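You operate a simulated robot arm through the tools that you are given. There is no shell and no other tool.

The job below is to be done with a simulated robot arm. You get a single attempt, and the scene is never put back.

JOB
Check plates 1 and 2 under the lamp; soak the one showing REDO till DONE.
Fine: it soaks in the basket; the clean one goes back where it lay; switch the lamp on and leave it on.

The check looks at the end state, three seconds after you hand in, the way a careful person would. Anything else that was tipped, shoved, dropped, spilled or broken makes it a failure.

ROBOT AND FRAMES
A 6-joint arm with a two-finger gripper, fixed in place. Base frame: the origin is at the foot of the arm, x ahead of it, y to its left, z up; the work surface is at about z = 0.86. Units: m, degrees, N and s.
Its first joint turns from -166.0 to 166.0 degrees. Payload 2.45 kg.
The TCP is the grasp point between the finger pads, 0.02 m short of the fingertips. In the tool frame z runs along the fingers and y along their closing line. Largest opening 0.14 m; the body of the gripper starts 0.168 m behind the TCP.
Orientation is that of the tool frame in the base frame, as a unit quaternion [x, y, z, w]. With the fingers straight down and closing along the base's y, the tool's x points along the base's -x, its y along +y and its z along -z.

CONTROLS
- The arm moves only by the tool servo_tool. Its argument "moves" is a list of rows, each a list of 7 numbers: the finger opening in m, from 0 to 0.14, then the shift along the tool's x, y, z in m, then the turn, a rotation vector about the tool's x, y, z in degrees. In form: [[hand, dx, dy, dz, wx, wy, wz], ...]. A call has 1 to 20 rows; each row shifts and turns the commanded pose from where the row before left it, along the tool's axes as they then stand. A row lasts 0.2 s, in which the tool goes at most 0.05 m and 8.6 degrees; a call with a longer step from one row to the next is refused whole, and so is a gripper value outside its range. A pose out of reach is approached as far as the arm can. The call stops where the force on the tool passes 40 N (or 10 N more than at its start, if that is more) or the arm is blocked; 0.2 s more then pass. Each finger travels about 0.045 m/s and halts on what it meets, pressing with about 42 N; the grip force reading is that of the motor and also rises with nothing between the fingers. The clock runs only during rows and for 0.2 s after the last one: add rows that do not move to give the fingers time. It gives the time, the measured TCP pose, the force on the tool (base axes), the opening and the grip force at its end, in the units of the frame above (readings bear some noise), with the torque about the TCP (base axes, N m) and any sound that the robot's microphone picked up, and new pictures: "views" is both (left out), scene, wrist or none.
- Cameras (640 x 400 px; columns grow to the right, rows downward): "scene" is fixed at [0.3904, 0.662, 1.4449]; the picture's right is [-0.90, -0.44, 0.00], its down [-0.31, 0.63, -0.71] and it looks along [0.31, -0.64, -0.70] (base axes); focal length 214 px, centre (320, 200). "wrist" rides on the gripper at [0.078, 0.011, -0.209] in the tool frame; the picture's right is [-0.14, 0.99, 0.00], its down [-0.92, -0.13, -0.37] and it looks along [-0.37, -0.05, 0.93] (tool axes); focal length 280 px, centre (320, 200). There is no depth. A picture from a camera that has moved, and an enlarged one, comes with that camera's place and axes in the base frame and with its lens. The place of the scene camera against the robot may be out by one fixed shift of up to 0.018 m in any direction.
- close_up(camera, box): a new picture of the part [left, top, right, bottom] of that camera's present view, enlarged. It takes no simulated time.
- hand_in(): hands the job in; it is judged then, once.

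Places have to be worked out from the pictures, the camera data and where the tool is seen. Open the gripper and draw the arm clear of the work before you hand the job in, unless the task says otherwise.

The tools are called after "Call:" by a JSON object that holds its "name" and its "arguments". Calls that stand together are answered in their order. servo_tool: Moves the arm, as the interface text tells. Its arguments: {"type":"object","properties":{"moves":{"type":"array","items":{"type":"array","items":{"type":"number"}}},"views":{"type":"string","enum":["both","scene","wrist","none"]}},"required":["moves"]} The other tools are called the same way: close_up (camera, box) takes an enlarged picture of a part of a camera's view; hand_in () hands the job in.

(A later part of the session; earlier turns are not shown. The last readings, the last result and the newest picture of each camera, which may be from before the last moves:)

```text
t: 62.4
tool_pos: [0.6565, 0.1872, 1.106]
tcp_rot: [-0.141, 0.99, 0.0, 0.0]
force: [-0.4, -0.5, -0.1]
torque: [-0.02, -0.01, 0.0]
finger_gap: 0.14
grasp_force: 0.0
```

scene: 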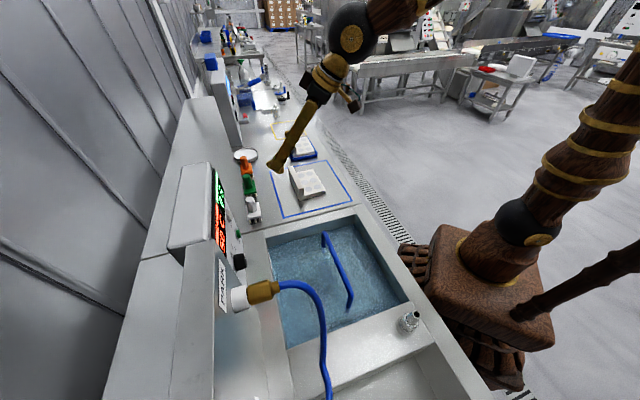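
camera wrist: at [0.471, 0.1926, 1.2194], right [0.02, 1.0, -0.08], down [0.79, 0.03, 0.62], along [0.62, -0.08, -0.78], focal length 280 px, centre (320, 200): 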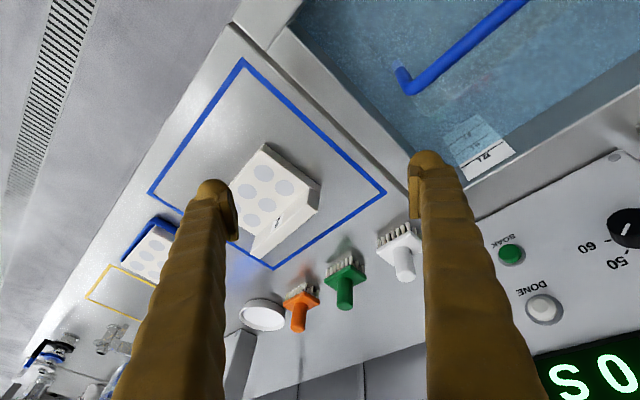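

The hand is exactly tool-down again. Now I yaw so that the closing line runs across the bench; this gives a straight look at plate 2.

Call:
{"name": "servo_tool", "arguments": {"moves": [[0.14, 0, 0, 0, 0, 0, 7.65], [0.14, 0, 0, 0, 0, 0, 7.65], [0.14, 0, 0, 0, 0, 0, 7.65], [0.14, 0, 0, 0, 0, 0, 7.65], [0.14, 0, 0, 0, 0, 0, 7.65], [0.14, 0, 0, 0, 0, 0, 7.65], [0.14, 0, 0, 0, 0, 0, 7.65], [0.14, 0, 0, 0, 0, 0, 7.65], [0.14, 0, 0, 0, 0, 0, 0]]}}

Call:
{"name": "close_up", "arguments": {"camera": "wrist", "box": [200, 50, 440, 200]}}

```text
t: 64.4
tool_pos: [0.656, 0.1876, 1.1055]
tcp_rot: [0.383, 0.924, 0.0, 0.001]
force: [0.5, -0.6, 0.2]
torque: [-0.02, 0.0, 0.02]
finger_gap: 0.1402
grasp_force: 0.2
camera wrist: at [0.6085, 0.2496, 1.3145], right [0.8, 0.6, 0.0], down [0.56, -0.74, 0.37], along [0.22, -0.29, -0.93], focal length 280 px, centre (320, 200)
```

scene: 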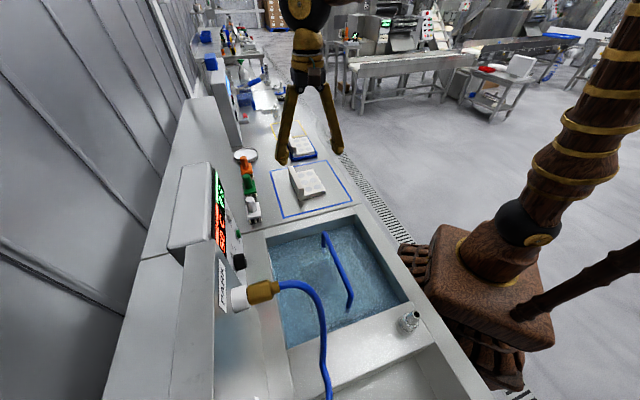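
wrist: 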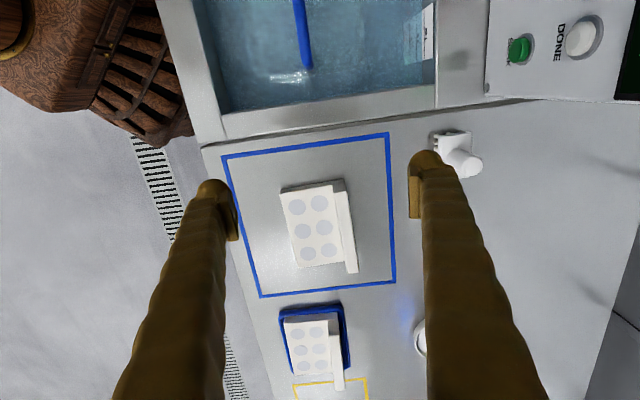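

```text
2.67 times, centred on (320, 125) of wrist
camera zoom: at [0.6085, 0.2496, 1.3145], right [0.8, 0.6, 0.0], down [0.56, -0.74, 0.37], along [0.22, -0.29, -0.93], focal length 748 px, centre (320, 400)
```

zoom: 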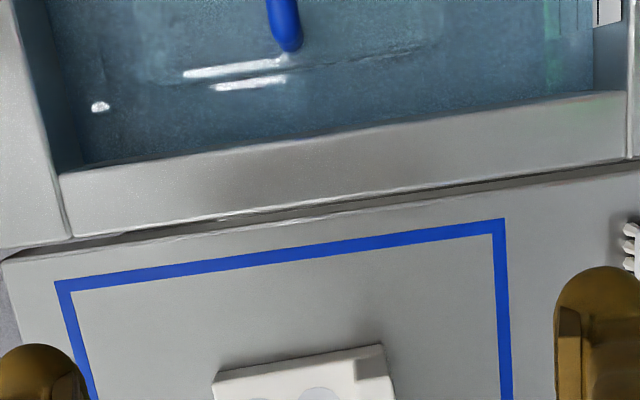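

Good view of both plates. I zoom on them to measure rails.

Call:
{"name": "close_up", "arguments": {"camera": "wrist", "box": [210, 120, 430, 300]}}

Call:
{"name": "close_up", "arguments": {"camera": "wrist", "box": [250, 280, 410, 400]}}

Call:
{"name": "close_up", "arguments": {"camera": "wrist", "box": [190, 0, 450, 140]}}

```text
2.22 times, centred on (320, 210) of wrist
camera zoom: at [0.6085, 0.2496, 1.3145], right [0.8, 0.6, 0.0], down [0.56, -0.74, 0.37], along [0.22, -0.29, -0.93], focal length 623 px, centre (320, 178)
```

zoom: 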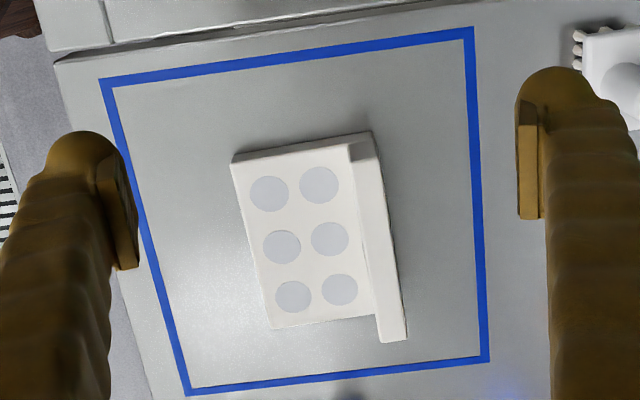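

```text
3.33 times, centred on (330, 340) of wrist
camera zoom: at [0.6085, 0.2496, 1.3145], right [0.8, 0.6, 0.0], down [0.56, -0.74, 0.37], along [0.22, -0.29, -0.93], focal length 935 px, centre (287, -267)
```

zoom: 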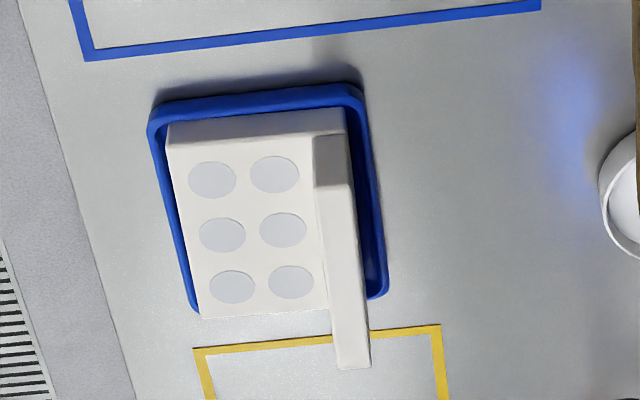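

```text
2.46 times, centred on (320, 70) of wrist
camera zoom: at [0.6085, 0.2496, 1.3145], right [0.8, 0.6, 0.0], down [0.56, -0.74, 0.37], along [0.22, -0.29, -0.93], focal length 690 px, centre (320, 520)
```

zoom: 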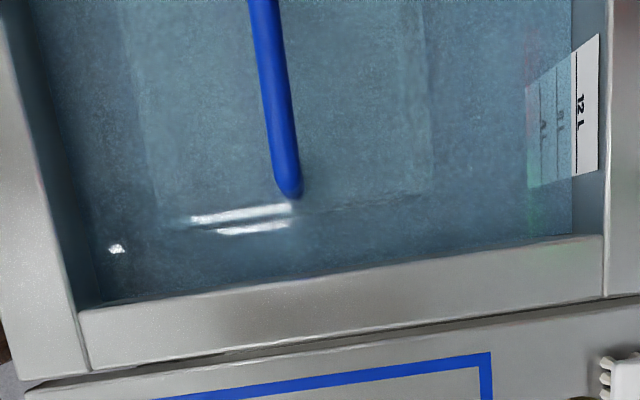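

Measured in bench axes (u along the bench, v across): plate 1's rail is at about (0.938, -0.131), plate 2's at (0.775, 0.102), rail tops near z 0.92, and the yellow square's centre is at (1.085, -0.32). I tilt 40° along the bench and move above plate 1.

Call:
{"name": "servo_tool", "arguments": {"moves": [[0.06, 0, 0, 0, 0, -8, 0], [0.06, 0, 0, 0, 0, -8, 0], [0.06, 0, 0, 0, 0, -8, 0], [0.06, 0, 0, 0, 0, -8, 0], [0.06, 0, 0, 0, 0, -8, 0], [0.06, -0.0271, -0.0026, 0.0338, 0, 0, 0], [0.06, -0.0271, -0.0026, 0.0338, 0, 0, 0], [0.06, -0.0271, -0.0026, 0.0338, 0, 0, 0], [0.06, -0.0271, -0.0026, 0.0338, 0, 0, 0], [0.06, -0.0271, -0.0026, 0.0338, 0, 0, 0], [0.06, 0, 0, 0, 0, 0, 0]]}}

```text
t: 66.8
tool_pos: [0.7982, 0.0289, 1.0626]
tcp_rot: [0.359, 0.868, -0.13, 0.317]
force: [0.4, 0.1, 0.3]
torque: [0.0, 0.0, -0.02]
finger_gap: 0.0599
grasp_force: 0.0
camera wrist: at [0.6675, 0.1726, 1.1724], right [0.77, 0.63, 0.09], down [0.24, -0.42, 0.87], along [0.59, -0.66, -0.48], focal length 280 px, centre (320, 200)
```

scene: 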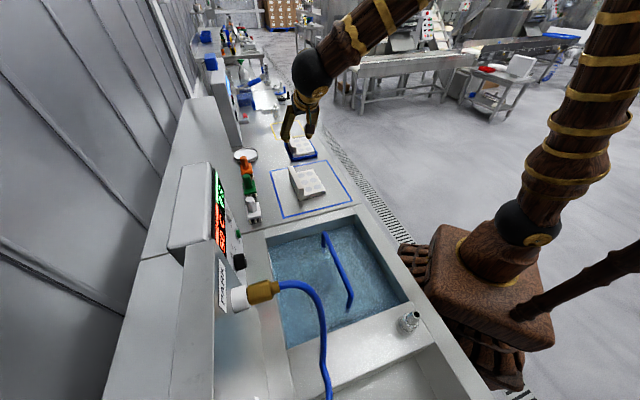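
wrist: 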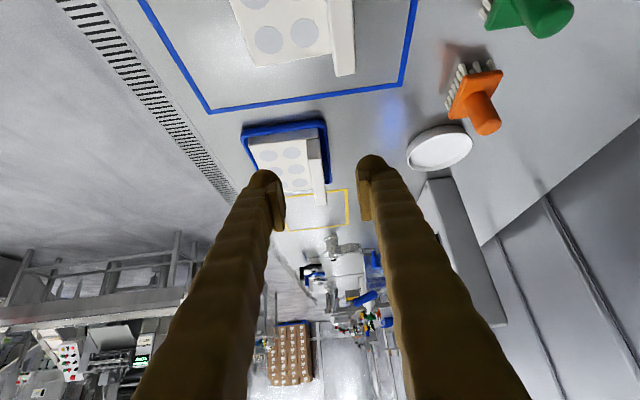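

On course. I continue to above plate 1.

Call:
{"name": "servo_tool", "arguments": {"moves": [[0.06, -0.0203, -0.0024, 0.0307, 0, 0, 0], [0.06, -0.0203, -0.0024, 0.0307, 0, 0, 0], [0.06, -0.0203, -0.0024, 0.0307, 0, 0, 0], [0.06, -0.0203, -0.0024, 0.0307, 0, 0, 0], [0.06, -0.0203, -0.0024, 0.0307, 0, 0, 0], [0.06, -0.0203, -0.0024, 0.0307, 0, 0, 0], [0.06, 0, 0, 0, 0, 0, 0]]}}

Call:
{"name": "close_up", "arguments": {"camera": "wrist", "box": [200, 50, 440, 220]}}

Call:
{"name": "close_up", "arguments": {"camera": "scene", "box": [250, 100, 350, 170]}}

```text
t: 68.4
tool_pos: [0.939, -0.1307, 1.0008]
tcp_rot: [0.36, 0.868, -0.131, 0.316]
force: [-0.3, 1.0, 0.2]
torque: [-0.07, -0.01, 0.02]
finger_gap: 0.0604
grasp_force: 0.0
camera wrist: at [0.8083, 0.0141, 1.1114], right [0.77, 0.63, 0.09], down [0.24, -0.42, 0.87], along [0.59, -0.66, -0.48], focal length 280 px, centre (320, 200)
```

scene: 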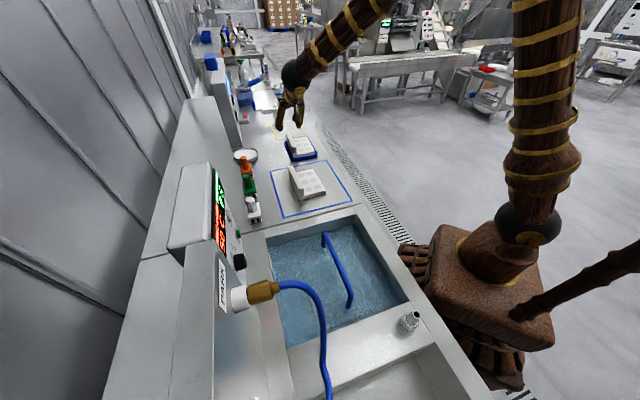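
wrist: 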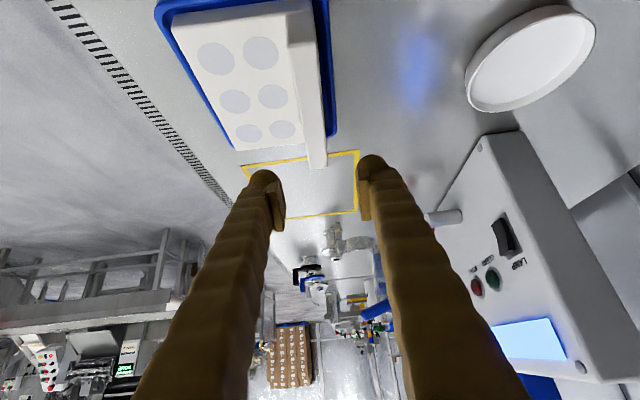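

```text
2.35 times, centred on (320, 135) of wrist
camera zoom: at [0.8083, 0.0141, 1.1114], right [0.77, 0.63, 0.09], down [0.24, -0.42, 0.87], along [0.59, -0.66, -0.48], focal length 660 px, centre (320, 353)
```

zoom: 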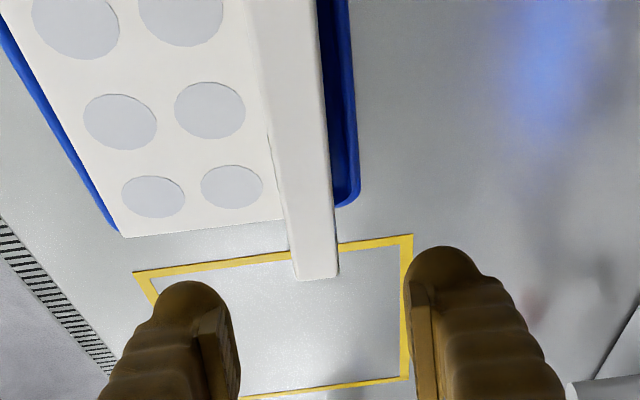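

```text
5.71 times, centred on (300, 135) of scene
camera zoom: at [0.3904, 0.662, 1.4449], right [-0.9, -0.44, 0.0], down [-0.31, 0.63, -0.71], along [0.31, -0.64, -0.7], focal length 1226 px, centre (434, 571)
```

zoom: 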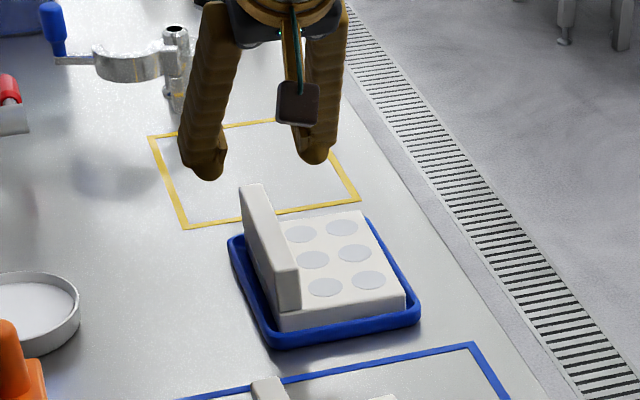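

TCP is right above the rail centre; the rail is skewed about 2.5° from the bench. I match that yaw and descend in two stages.

Call:
{"name": "servo_tool", "arguments": {"moves": [[0.06, 0, 0, 0, 1.6, 0, 1.9], [0.06, 0.0154, 0, 0.0184, 0, 0, 0], [0.06, 0.0154, 0, 0.0184, 0, 0, 0], [0.06, 0.0129, 0, 0.0153, 0, 0, 0], [0.06, 0, 0, 0, 0, 0, 0]]}}

Call:
{"name": "close_up", "arguments": {"camera": "wrist", "box": [200, 50, 440, 220]}}

Call:
{"name": "close_up", "arguments": {"camera": "scene", "box": [250, 110, 350, 180]}}

```text
t: 69.6
tool_pos: [0.938, -0.1315, 0.9321]
tcp_rot: [0.378, 0.86, -0.137, 0.314]
force: [-0.5, 0.5, 0.2]
torque: [0.02, 0.01, -0.02]
finger_gap: 0.0599
grasp_force: 0.1
camera wrist: at [0.8145, 0.0184, 1.0422], right [0.8, 0.59, 0.09], down [0.22, -0.43, 0.87], along [0.56, -0.68, -0.48], focal length 280 px, centre (320, 200)
```

scene: 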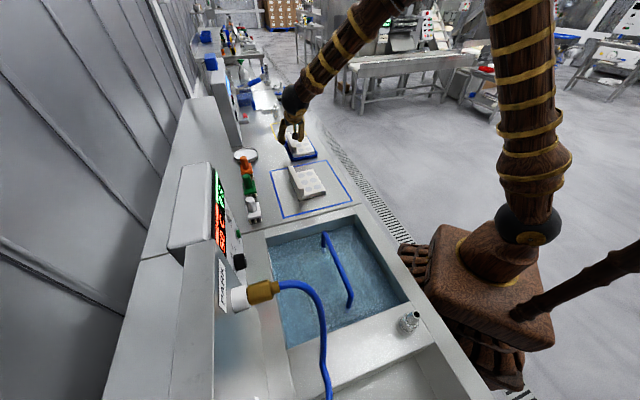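
wrist: 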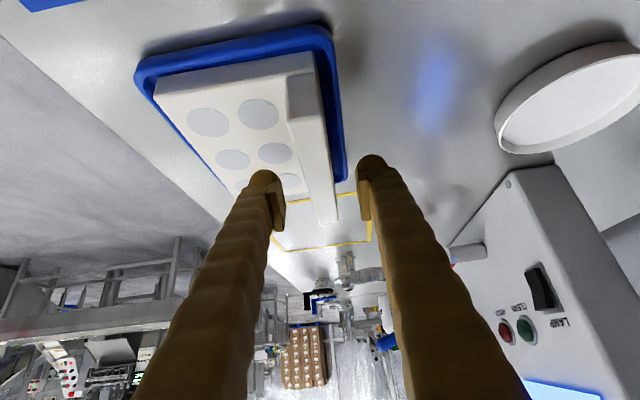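

```text
2.35 times, centred on (320, 135) of wrist
camera zoom: at [0.8145, 0.0184, 1.0422], right [0.8, 0.59, 0.09], down [0.22, -0.43, 0.87], along [0.56, -0.68, -0.48], focal length 660 px, centre (320, 353)
```

zoom: 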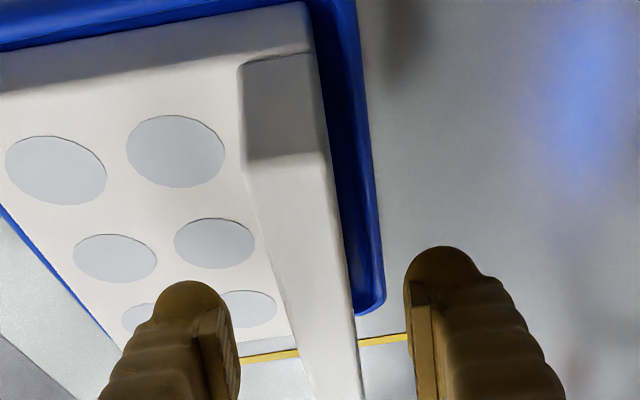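

```text
5.71 times, centred on (300, 145) of scene
camera zoom: at [0.3904, 0.662, 1.4449], right [-0.9, -0.44, 0.0], down [-0.31, 0.63, -0.71], along [0.31, -0.64, -0.7], focal length 1226 px, centre (434, 514)
```

zoom: 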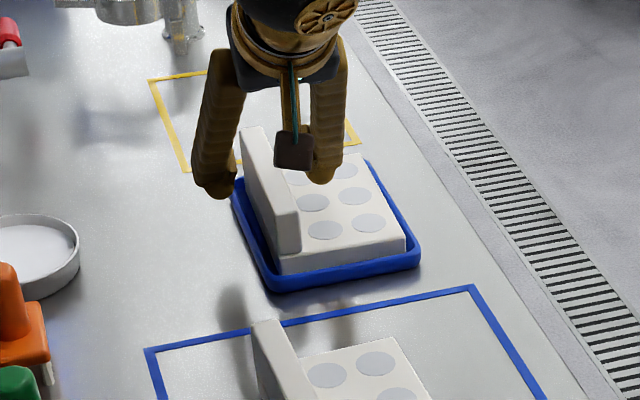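

The rail is between the fingers, which are still above the wells. I go down 1.5 cm more and close.

Call:
{"name": "servo_tool", "arguments": {"moves": [[0.06, 0.0051, 0, 0.0061, 0, 0, 0], [0.06, 0.0045, 0, 0.0054, 0, 0, 0], [0.06, 0, 0, 0, 0, 0, 0], [0.03, 0, 0, 0, 0, 0, 0], [0.01, 0, 0, 0, 0, 0, 0], [0.0, 0, 0, 0, 0, 0, 0], [0.0, 0, 0, 0, 0, 0, 0], [0.0, 0, 0, 0, 0, 0, 0]]}}

Call:
{"name": "close_up", "arguments": {"camera": "scene", "box": [250, 110, 350, 180]}}

```text
t: 71.4
tool_pos: [0.9375, -0.1322, 0.917]
tcp_rot: [0.379, 0.86, -0.137, 0.314]
force: [2.3, 1.4, 1.1]
torque: [-0.16, 0.17, 0.27]
finger_gap: 0.0208
grasp_force: 42.3
camera wrist: at [0.8137, 0.0182, 1.0282], right [0.8, 0.59, 0.09], down [0.22, -0.43, 0.87], along [0.56, -0.68, -0.48], focal length 280 px, centre (320, 200)
```

scene: 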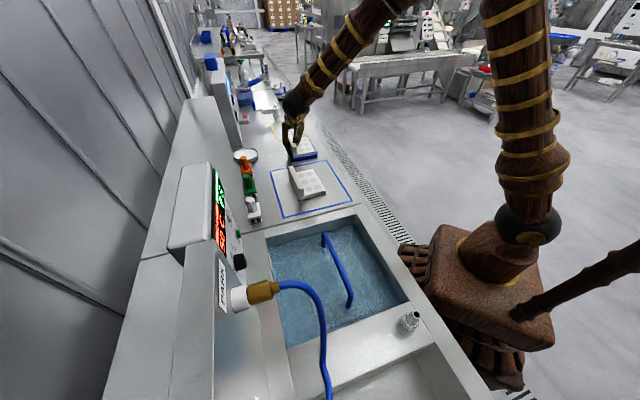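
wrist: 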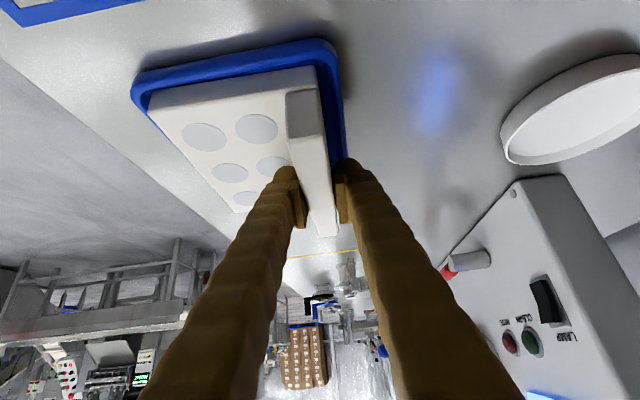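

```text
5.71 times, centred on (300, 145) of scene
camera zoom: at [0.3904, 0.662, 1.4449], right [-0.9, -0.44, 0.0], down [-0.31, 0.63, -0.71], along [0.31, -0.64, -0.7], focal length 1226 px, centre (434, 514)
```

zoom: 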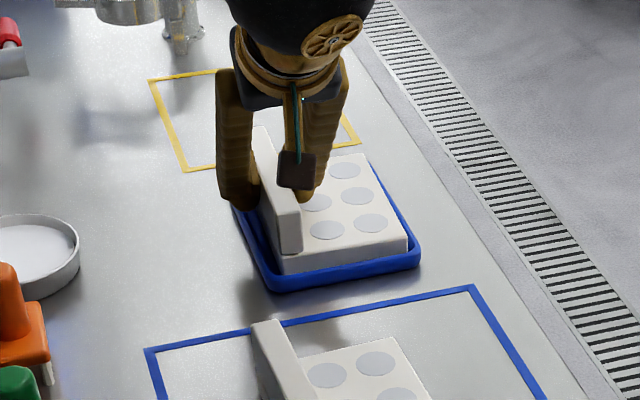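

The rail is gripped (0.0208 m, 42 N) at (0.9375, -0.1322, 0.917). I lift 6 cm straight up and check.

Call:
{"name": "servo_tool", "arguments": {"moves": [[0.0, -0.0064, 0, -0.0077, 0, 0, 0], [0.0, -0.0064, 0, -0.0077, 0, 0, 0], [0.0, -0.0129, 0, -0.0153, 0, 0, 0], [0.0, -0.0129, 0, -0.0153, 0, 0, 0], [0.0, 0, 0, 0, 0, 0, 0]]}}

Call:
{"name": "close_up", "arguments": {"camera": "scene", "box": [250, 110, 350, 180]}}

```text
t: 72.6
tool_pos: [0.9353, -0.131, 0.977]
tcp_rot: [0.378, 0.86, -0.137, 0.314]
force: [-0.3, -0.2, -3.2]
torque: [0.08, -0.07, -0.03]
finger_gap: 0.021
grasp_force: 42.0
camera wrist: at [0.8128, 0.0187, 1.0877], right [0.8, 0.59, 0.09], down [0.22, -0.43, 0.87], along [0.56, -0.68, -0.48], focal length 280 px, centre (320, 200)
```

scene: 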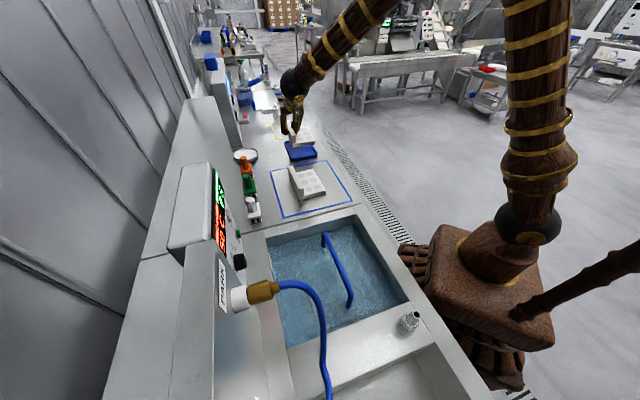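
wrist: 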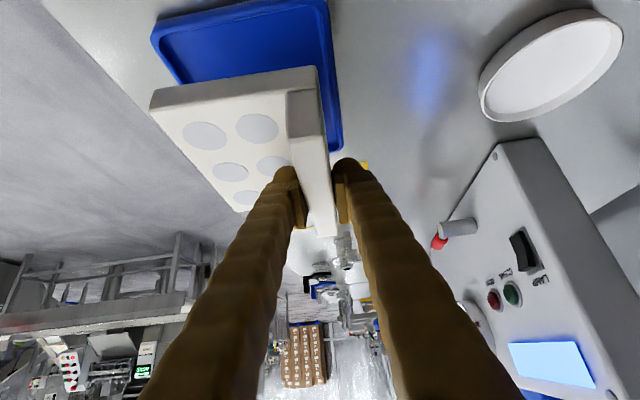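

```text
5.71 times, centred on (300, 145) of scene
camera zoom: at [0.3904, 0.662, 1.4449], right [-0.9, -0.44, 0.0], down [-0.31, 0.63, -0.71], along [0.31, -0.64, -0.7], focal length 1226 px, centre (434, 514)
```

zoom: 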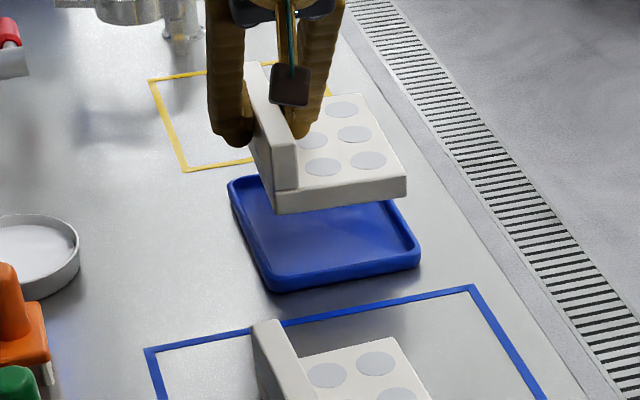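

Plate 1 is lifted level. I carry it over the yellow square at the same height.

Call:
{"name": "servo_tool", "arguments": {"moves": [[0.0, -0.0303, 0.0041, 0.0254, 0, 0, 0], [0.0, -0.0303, 0.0041, 0.0254, 0, 0, 0], [0.0, -0.0303, 0.0041, 0.0254, 0, 0, 0], [0.0, -0.0303, 0.0041, 0.0254, 0, 0, 0], [0.0, -0.0303, 0.0041, 0.0254, 0, 0, 0], [0.0, -0.0303, 0.0041, 0.0254, 0, 0, 0], [0.0, 0, 0, 0, 0, 0, 0]]}}

Call:
{"name": "close_up", "arguments": {"camera": "scene", "box": [220, 80, 340, 170]}}

```text
t: 74.2
tool_pos: [1.1172, -0.2921, 0.9776]
tcp_rot: [0.378, 0.86, -0.138, 0.314]
force: [0.5, 0.3, -2.9]
torque: [0.1, -0.11, 0.01]
finger_gap: 0.0211
grasp_force: 42.2
camera wrist: at [0.9934, -0.1414, 1.0879], right [0.8, 0.59, 0.09], down [0.22, -0.43, 0.87], along [0.56, -0.68, -0.48], focal length 280 px, centre (320, 200)
```

scene: 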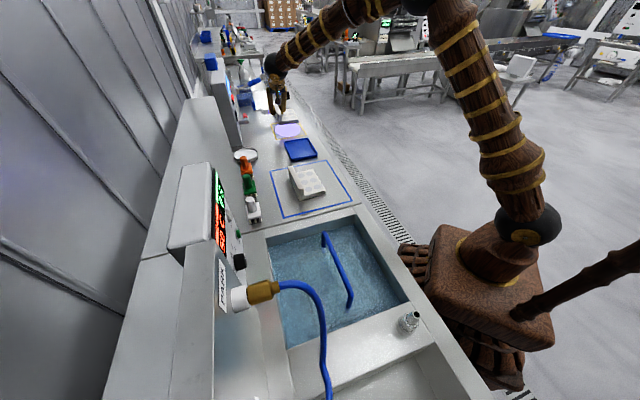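
wrist: 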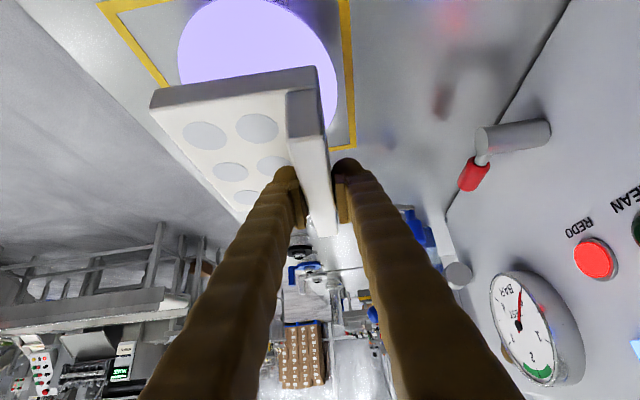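

```text
4.44 times, centred on (280, 125) of scene
camera zoom: at [0.3904, 0.662, 1.4449], right [-0.9, -0.44, 0.0], down [-0.31, 0.63, -0.71], along [0.31, -0.64, -0.7], focal length 953 px, centre (498, 533)
```

zoom: 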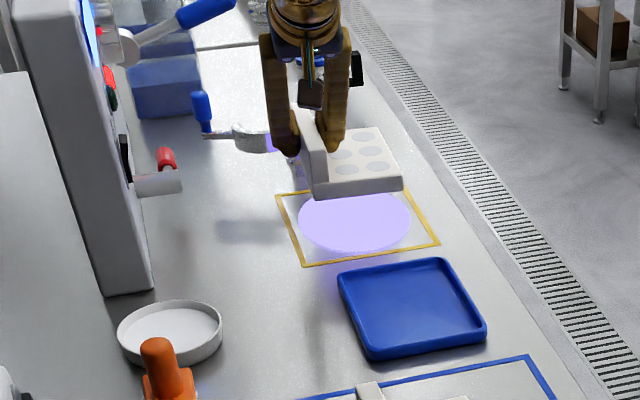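

The REDO light is lit with plate 1 over the glowing spot. I hold still and confirm on the panel.

Call:
{"name": "servo_tool", "arguments": {"moves": [[0.0, 0, 0, 0, 0, 0, 0], [0.0, 0, 0, 0, 0, 0, 0], [0.0, 0, 0, 0, 0, 0, 0]]}}

Call:
{"name": "close_up", "arguments": {"camera": "wrist", "box": [440, 100, 640, 400]}}

Call:
{"name": "close_up", "arguments": {"camera": "scene", "box": [225, 80, 285, 120]}}

```text
t: 75.0
tool_pos: [1.1164, -0.29, 0.9766]
tcp_rot: [0.378, 0.86, -0.138, 0.315]
force: [-0.5, -0.4, -2.8]
torque: [0.09, -0.12, 0.0]
finger_gap: 0.0209
grasp_force: 41.8
camera wrist: at [0.9932, -0.1413, 1.088], right [0.8, 0.59, 0.09], down [0.22, -0.43, 0.87], along [0.56, -0.68, -0.48], focal length 280 px, centre (320, 200)
```

scene: 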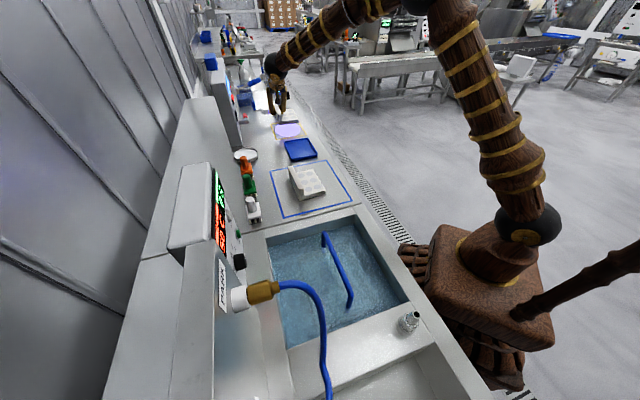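
wrist: 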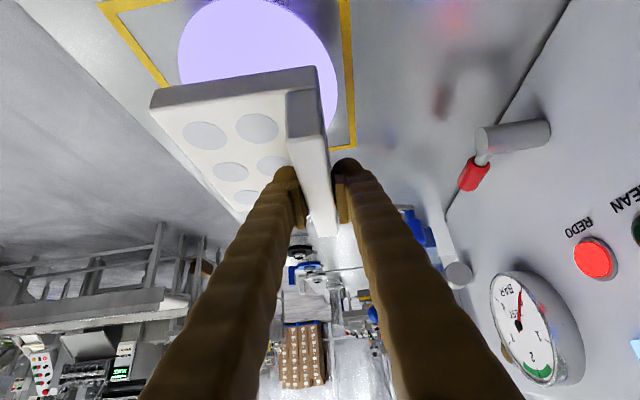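

```text
1.33 times, centred on (540, 250) of wrist
camera zoom: at [0.9932, -0.1413, 1.088], right [0.8, 0.59, 0.09], down [0.22, -0.43, 0.87], along [0.56, -0.68, -0.48], focal length 374 px, centre (27, 133)
```

zoom: 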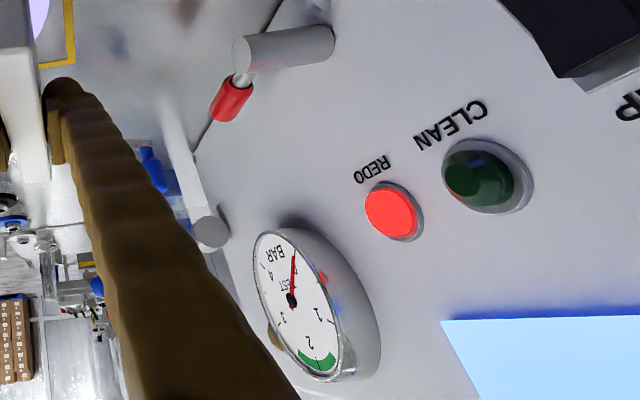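

```text
10.00 times, centred on (255, 100) of scene
camera zoom: at [0.3904, 0.662, 1.4449], right [-0.9, -0.44, 0.0], down [-0.31, 0.63, -0.71], along [0.31, -0.64, -0.7], focal length 2145 px, centre (970, 1200)
```

zoom: 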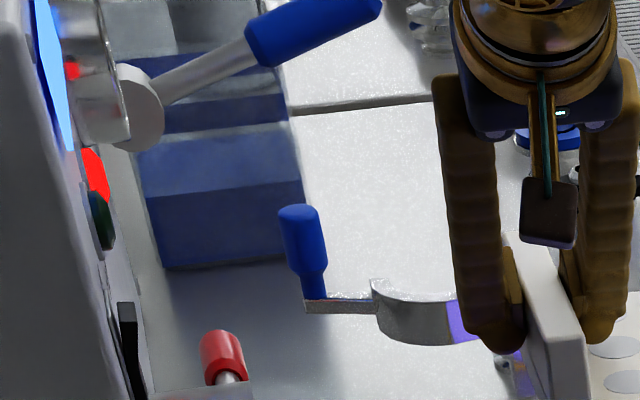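

Plate 1 is confirmed REDO. I carry it back above the tray along the same path and set it down exactly as it lay, so I can check plate 2 and later re-grip plate 1 more upright for the bath.

Call:
{"name": "servo_tool", "arguments": {"moves": [[0.0, 0.0303, -0.0041, -0.0254, 0, 0, 0], [0.0, 0.0303, -0.0041, -0.0254, 0, 0, 0], [0.0, 0.0303, -0.0041, -0.0254, 0, 0, 0], [0.0, 0.0303, -0.0041, -0.0254, 0, 0, 0], [0.0, 0.0303, -0.0041, -0.0254, 0, 0, 0], [0.0, 0.0303, -0.0041, -0.0254, 0, 0, 0], [0.0, 0, 0, 0, 0, 0, 0], [0.0, 0.0129, 0, 0.0153, 0, 0, 0], [0.0, 0.0129, 0, 0.0153, 0, 0, 0], [0.0, 0, 0, 0, 0, 0, 0]]}}

Call:
{"name": "close_up", "arguments": {"camera": "scene", "box": [250, 110, 350, 180]}}

```text
t: 77.2
tool_pos: [0.9396, -0.1318, 0.9366]
tcp_rot: [0.379, 0.86, -0.137, 0.313]
force: [0.4, -0.3, -3.5]
torque: [0.04, -0.1, 0.0]
finger_gap: 0.0206
grasp_force: 42.1
camera wrist: at [0.8152, 0.018, 1.0478], right [0.8, 0.59, 0.09], down [0.22, -0.43, 0.87], along [0.56, -0.68, -0.48], focal length 280 px, centre (320, 200)
```

scene: 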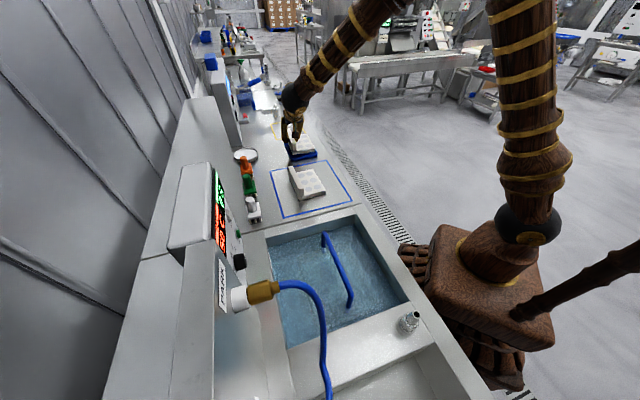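
wrist: 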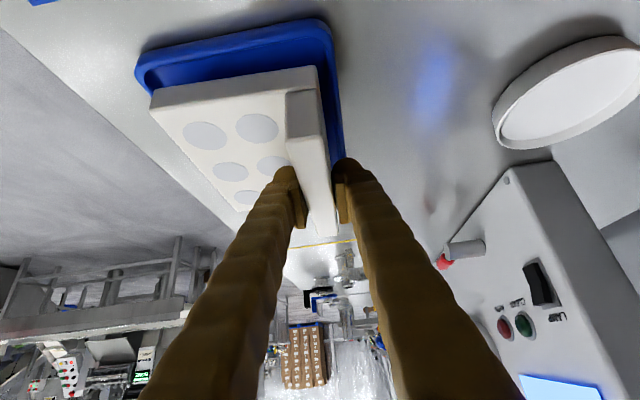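

```text
5.71 times, centred on (300, 145) of scene
camera zoom: at [0.3904, 0.662, 1.4449], right [-0.9, -0.44, 0.0], down [-0.31, 0.63, -0.71], along [0.31, -0.64, -0.7], focal length 1226 px, centre (434, 514)
```

zoom: 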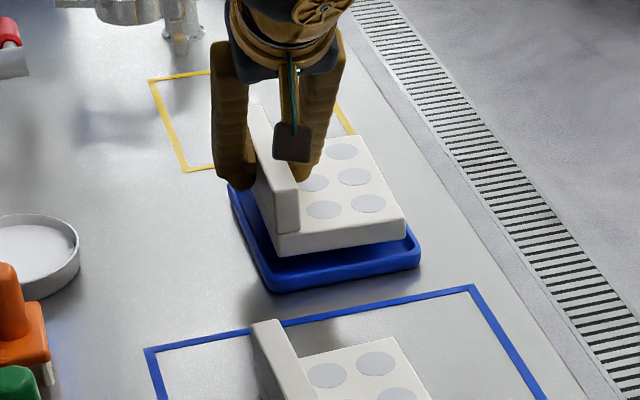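

It's just above the tray, aligned. I lower the last 2 cm, open, and rise.

Call:
{"name": "servo_tool", "arguments": {"moves": [[0.0, 0.0064, 0, 0.0077, 0, 0, 0], [0.0, 0.0056, 0, 0.0069, 0, 0, 0], [0.0, 0, 0, 0, 0, 0, 0], [0.03, 0, 0, 0, 0, 0, 0], [0.06, 0, 0, 0, 0, 0, 0], [0.06, 0, 0, 0, 0, 0, 0], [0.06, 0, 0, 0, 0, 0, 0], [0.06, -0.0129, 0, -0.0153, 0, 0, 0], [0.06, -0.0129, 0, -0.0153, 0, 0, 0], [0.06, -0.0193, 0, -0.023, 0, 0, 0], [0.06, -0.0193, 0, -0.023, 0, 0, 0], [0.06, 0, 0, 0, 0, 0, 0]]}}

Call:
{"name": "close_up", "arguments": {"camera": "scene", "box": [250, 110, 350, 180]}}

```text
t: 79.8
tool_pos: [0.9378, -0.1315, 1.019]
tcp_rot: [0.378, 0.86, -0.137, 0.314]
force: [-0.1, -0.7, 0.9]
torque: [0.04, 0.0, -0.02]
finger_gap: 0.0602
grasp_force: 0.2
camera wrist: at [0.8132, 0.0185, 1.1302], right [0.8, 0.59, 0.09], down [0.22, -0.43, 0.87], along [0.56, -0.68, -0.48], focal length 280 px, centre (320, 200)
```

scene: 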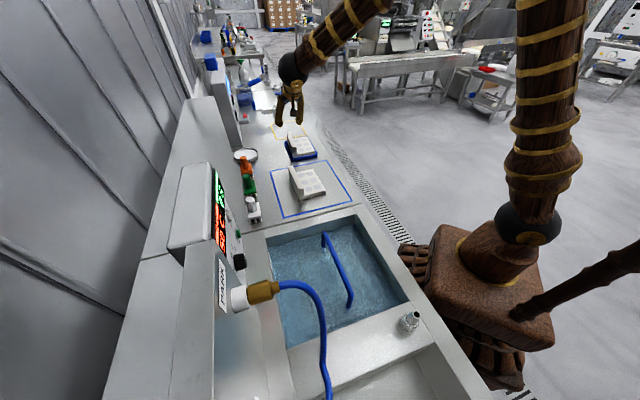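
wrist: 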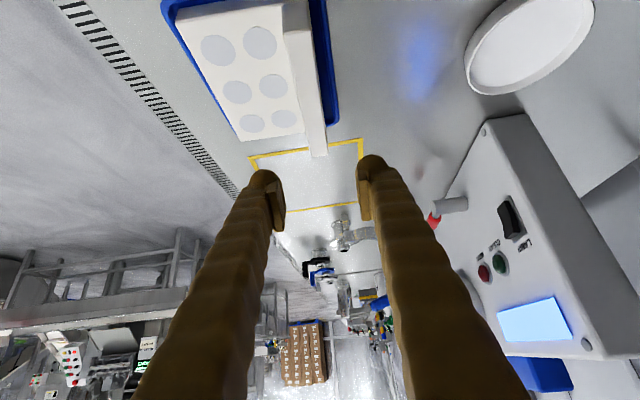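

```text
5.71 times, centred on (300, 145) of scene
camera zoom: at [0.3904, 0.662, 1.4449], right [-0.9, -0.44, 0.0], down [-0.31, 0.63, -0.71], along [0.31, -0.64, -0.7], focal length 1226 px, centre (434, 514)
```

zoom: 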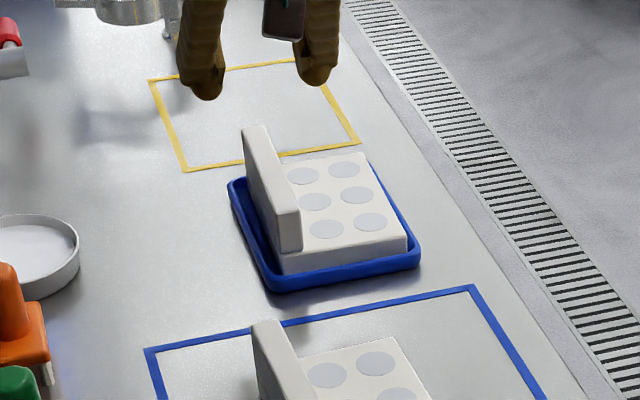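

Plate 1 sits back in its tray. I move above plate 2, adjusting yaw to its rail.

Call:
{"name": "servo_tool", "arguments": {"moves": [[0.06, 0.0326, 0.0054, -0.0238, 0, 0, 0], [0.06, 0.0326, 0.0054, -0.0238, 0, 0, 0], [0.06, 0.0326, 0.0054, -0.0238, 0, 0, 0], [0.06, 0.0326, 0.0054, -0.0238, 0, 0, 0], [0.06, 0.0326, 0.0054, -0.0238, 0, 0, 0], [0.06, 0.0326, 0.0054, -0.0238, 0, 0, 0], [0.06, 0.0326, 0.0054, -0.0238, 0, 0, 0], [0.06, 0, 0, 0, -2.5, 0, -2.95], [0.06, 0, 0, 0, 0, 0, 0]]}}

Call:
{"name": "close_up", "arguments": {"camera": "wrist", "box": [200, 50, 440, 220]}}

Call:
{"name": "close_up", "arguments": {"camera": "scene", "box": [250, 120, 370, 220]}}

```text
t: 81.8
tool_pos: [0.775, 0.1033, 0.9998]
tcp_rot: [0.348, 0.872, -0.127, 0.319]
force: [-0.8, -0.3, -0.5]
torque: [0.01, 0.02, 0.04]
finger_gap: 0.0603
grasp_force: 0.1
camera wrist: at [0.6408, 0.2437, 1.1108], right [0.76, 0.65, 0.09], down [0.25, -0.42, 0.87], along [0.6, -0.64, -0.48], focal length 280 px, centre (320, 200)
```

scene: 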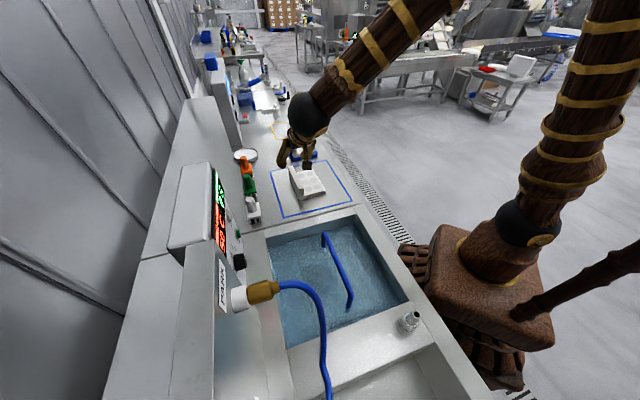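
wrist: 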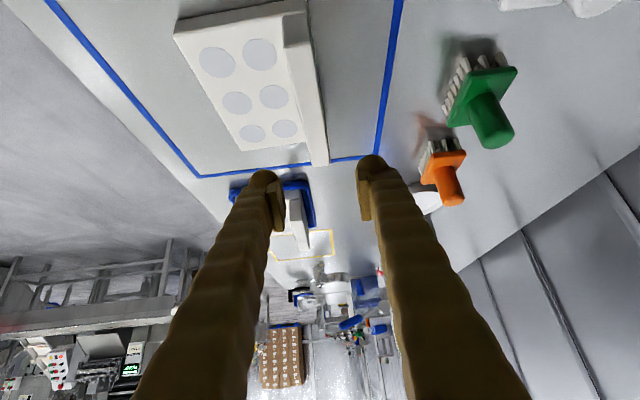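

```text
2.35 times, centred on (320, 135) of wrist
camera zoom: at [0.6408, 0.2437, 1.1108], right [0.76, 0.65, 0.09], down [0.25, -0.42, 0.87], along [0.6, -0.64, -0.48], focal length 660 px, centre (320, 353)
```

zoom: 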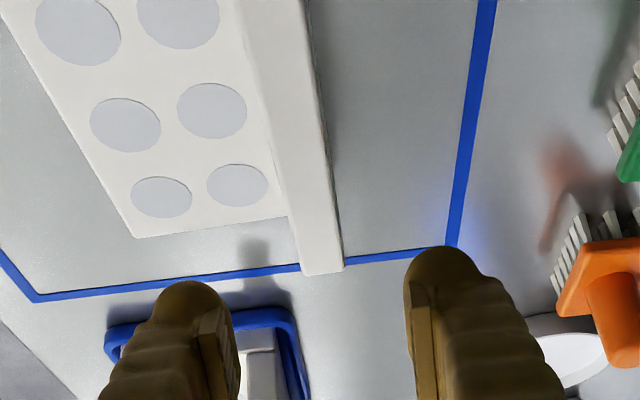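

```text
4.00 times, centred on (310, 170) of scene
camera zoom: at [0.3904, 0.662, 1.4449], right [-0.9, -0.44, 0.0], down [-0.31, 0.63, -0.71], along [0.31, -0.64, -0.7], focal length 858 px, centre (360, 320)
```

zoom: 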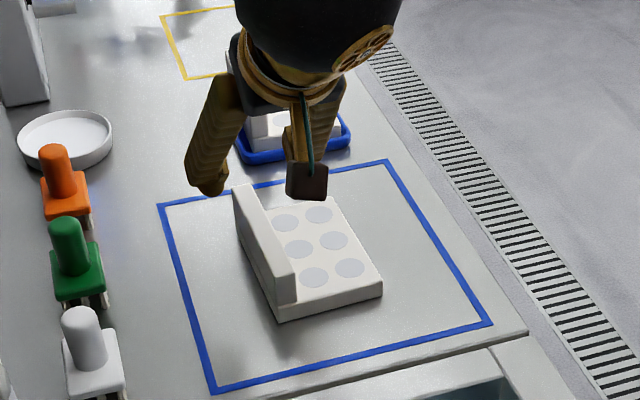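

The rail is centred between the fingers. I descend and close on plate 2.

Call:
{"name": "servo_tool", "arguments": {"moves": [[0.06, 0.0154, 0.0015, 0.0184, 0, 0, 0], [0.06, 0.0154, 0, 0.0184, 0, 0, 0], [0.06, 0.0154, 0, 0.0184, 0, 0, 0], [0.06, 0.0045, 0, 0.0054, 0, 0, 0], [0.06, 0.0042, 0, 0.005, 0, 0, 0], [0.06, 0, 0, 0, 0, 0, 0], [0.03, 0, 0, 0, 0, 0, 0], [0.01, 0, 0, 0, 0, 0, 0], [0.0, 0, 0, 0, 0, 0, 0], [0.0, 0, 0, 0, 0, 0, 0], [0.0, 0, 0, 0, 0, 0, 0]]}}

Call:
{"name": "close_up", "arguments": {"camera": "scene", "box": [250, 120, 370, 220]}}

```text
t: 84.2
tool_pos: [0.7762, 0.1033, 0.915]
tcp_rot: [0.349, 0.872, -0.127, 0.319]
force: [0.5, -1.0, -0.7]
torque: [-0.17, 0.27, 0.13]
finger_gap: 0.0209
grasp_force: 42.7
camera wrist: at [0.6425, 0.2439, 1.0244], right [0.76, 0.65, 0.09], down [0.25, -0.42, 0.87], along [0.6, -0.64, -0.48], focal length 280 px, centre (320, 200)
```

scene: 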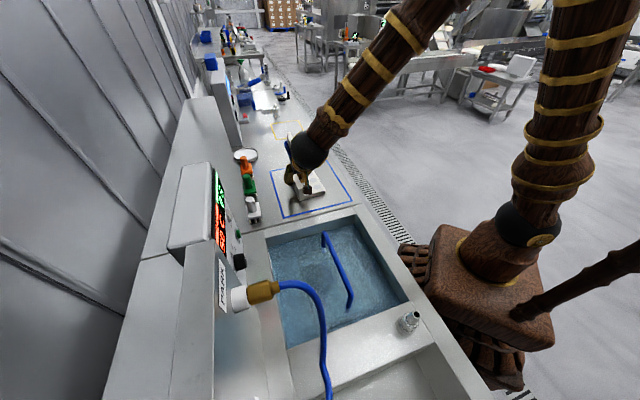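
wrist: 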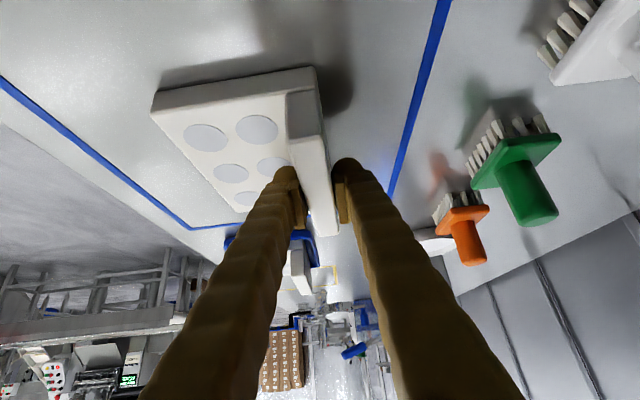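

```text
4.00 times, centred on (310, 170) of scene
camera zoom: at [0.3904, 0.662, 1.4449], right [-0.9, -0.44, 0.0], down [-0.31, 0.63, -0.71], along [0.31, -0.64, -0.7], focal length 858 px, centre (360, 320)
```

zoom: 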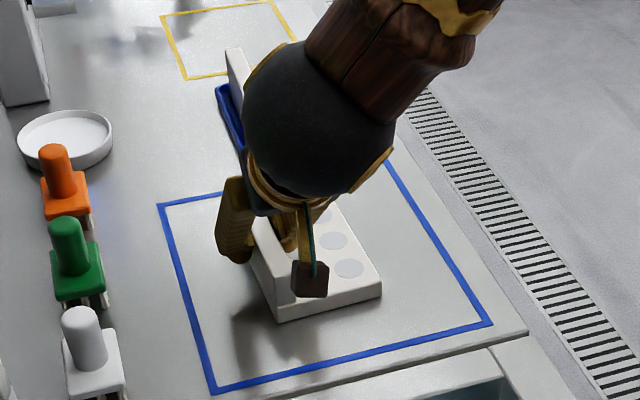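

Plate 2 gripped. I lift it 10 cm and carry it over plate 1 to the yellow square.

Call:
{"name": "servo_tool", "arguments": {"moves": [[0.0, -0.0064, 0, -0.0077, 0, 0, 0], [0.0, -0.0064, 0, -0.0077, 0, 0, 0], [0.0, -0.018, 0, -0.0215, 0, 0, 0], [0.0, -0.018, 0, -0.0215, 0, 0, 0], [0.0, -0.018, 0, -0.0215, 0, 0, 0], [0.0, -0.033, -0.00413, 0.0277, 0, 0, 0], [0.0, -0.033, -0.00413, 0.0277, 0, 0, 0], [0.0, -0.033, -0.00413, 0.0277, 0, 0, 0], [0.0, -0.033, -0.00413, 0.0277, 0, 0, 0], [0.0, -0.033, -0.00413, 0.0277, 0, 0, 0], [0.0, -0.033, -0.00413, 0.0277, 0, 0, 0], [0.0, 0, 0, 0, 0, 0, 0]], "views": "scene"}}

Call:
{"name": "close_up", "arguments": {"camera": "scene", "box": [230, 80, 370, 200]}}

```text
t: 86.8
tool_pos: [0.9459, -0.0926, 1.0173]
tcp_rot: [0.349, 0.872, -0.127, 0.319]
force: [-0.6, 0.0, -2.9]
torque: [0.07, -0.12, -0.01]
finger_gap: 0.0206
grasp_force: 41.9
```

scene: 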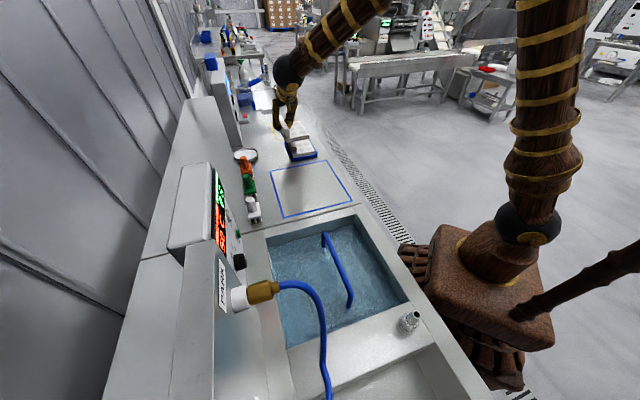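

```text
3.33 times, centred on (300, 140) of scene
camera zoom: at [0.3904, 0.662, 1.4449], right [-0.9, -0.44, 0.0], down [-0.31, 0.63, -0.71], along [0.31, -0.64, -0.7], focal length 715 px, centre (387, 400)
```

zoom: 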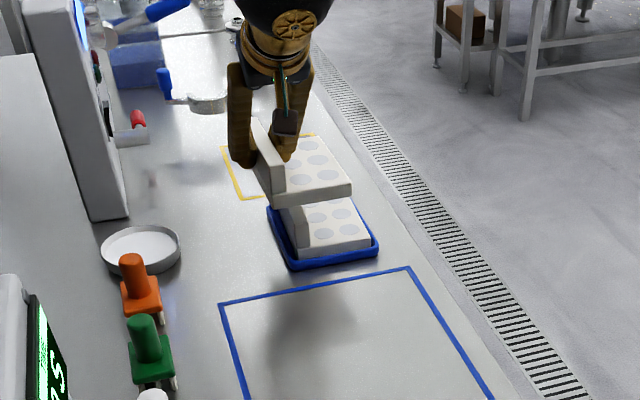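

Plate 2 passes clear above plate 1. I continue to the square and lower to the height used before.

Call:
{"name": "servo_tool", "arguments": {"moves": [[0.0, -0.033, -0.00413, 0.0277, 0, 0, 0], [0.0, -0.033, -0.00413, 0.0277, 0, 0, 0], [0.0, -0.033, -0.00413, 0.0277, 0, 0, 0], [0.0, -0.033, -0.00413, 0.0277, 0, 0, 0], [0.0, -0.033, -0.00413, 0.0277, 0, 0, 0], [0.0, -0.033, -0.00413, 0.0277, 0, 0, 0], [0.0, 0.0129, 0, 0.0153, 0, 0, 0], [0.0, 0.0129, 0, 0.0153, 0, 0, 0], [0.0, 0, 0, 0, 0, 0, 0], [0.0, 0, 0, 0, 0, 0, 0]]}}

Call:
{"name": "close_up", "arguments": {"camera": "wrist", "box": [440, 100, 640, 400]}}

Call:
{"name": "close_up", "arguments": {"camera": "scene", "box": [220, 80, 340, 170]}}

```text
t: 89.0
tool_pos: [1.1162, -0.2882, 0.9772]
tcp_rot: [0.349, 0.872, -0.127, 0.319]
force: [0.1, -0.3, -3.3]
torque: [0.06, -0.07, -0.02]
finger_gap: 0.0209
grasp_force: 42.1
camera wrist: at [0.982, -0.1473, 1.0875], right [0.76, 0.65, 0.09], down [0.25, -0.42, 0.87], along [0.6, -0.64, -0.48], focal length 280 px, centre (320, 200)
```

scene: 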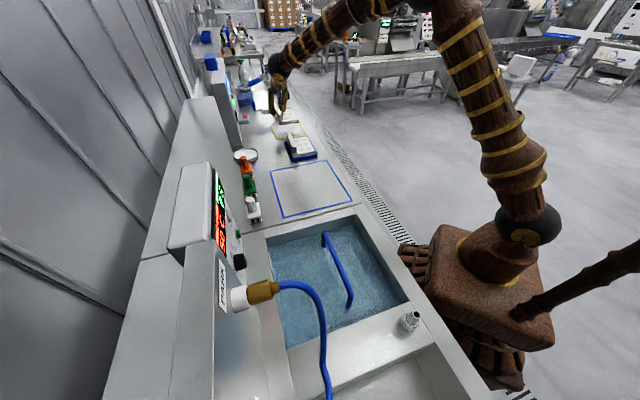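
wrist: 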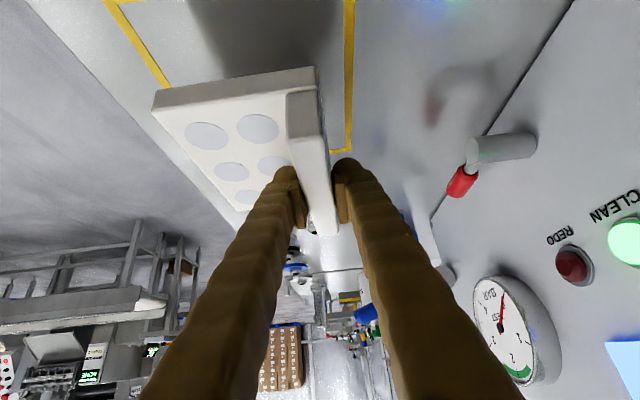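

```text
1.33 times, centred on (540, 250) of wrist
camera zoom: at [0.982, -0.1473, 1.0875], right [0.76, 0.65, 0.09], down [0.25, -0.42, 0.87], along [0.6, -0.64, -0.48], focal length 374 px, centre (27, 133)
```

zoom: 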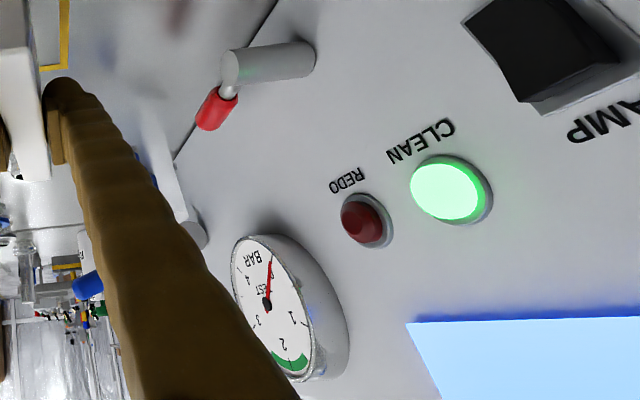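

```text
4.44 times, centred on (280, 125) of scene
camera zoom: at [0.3904, 0.662, 1.4449], right [-0.9, -0.44, 0.0], down [-0.31, 0.63, -0.71], along [0.31, -0.64, -0.7], focal length 953 px, centre (498, 533)
```

zoom: 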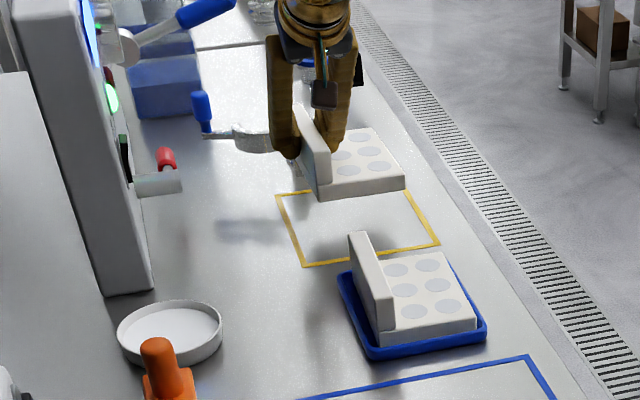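

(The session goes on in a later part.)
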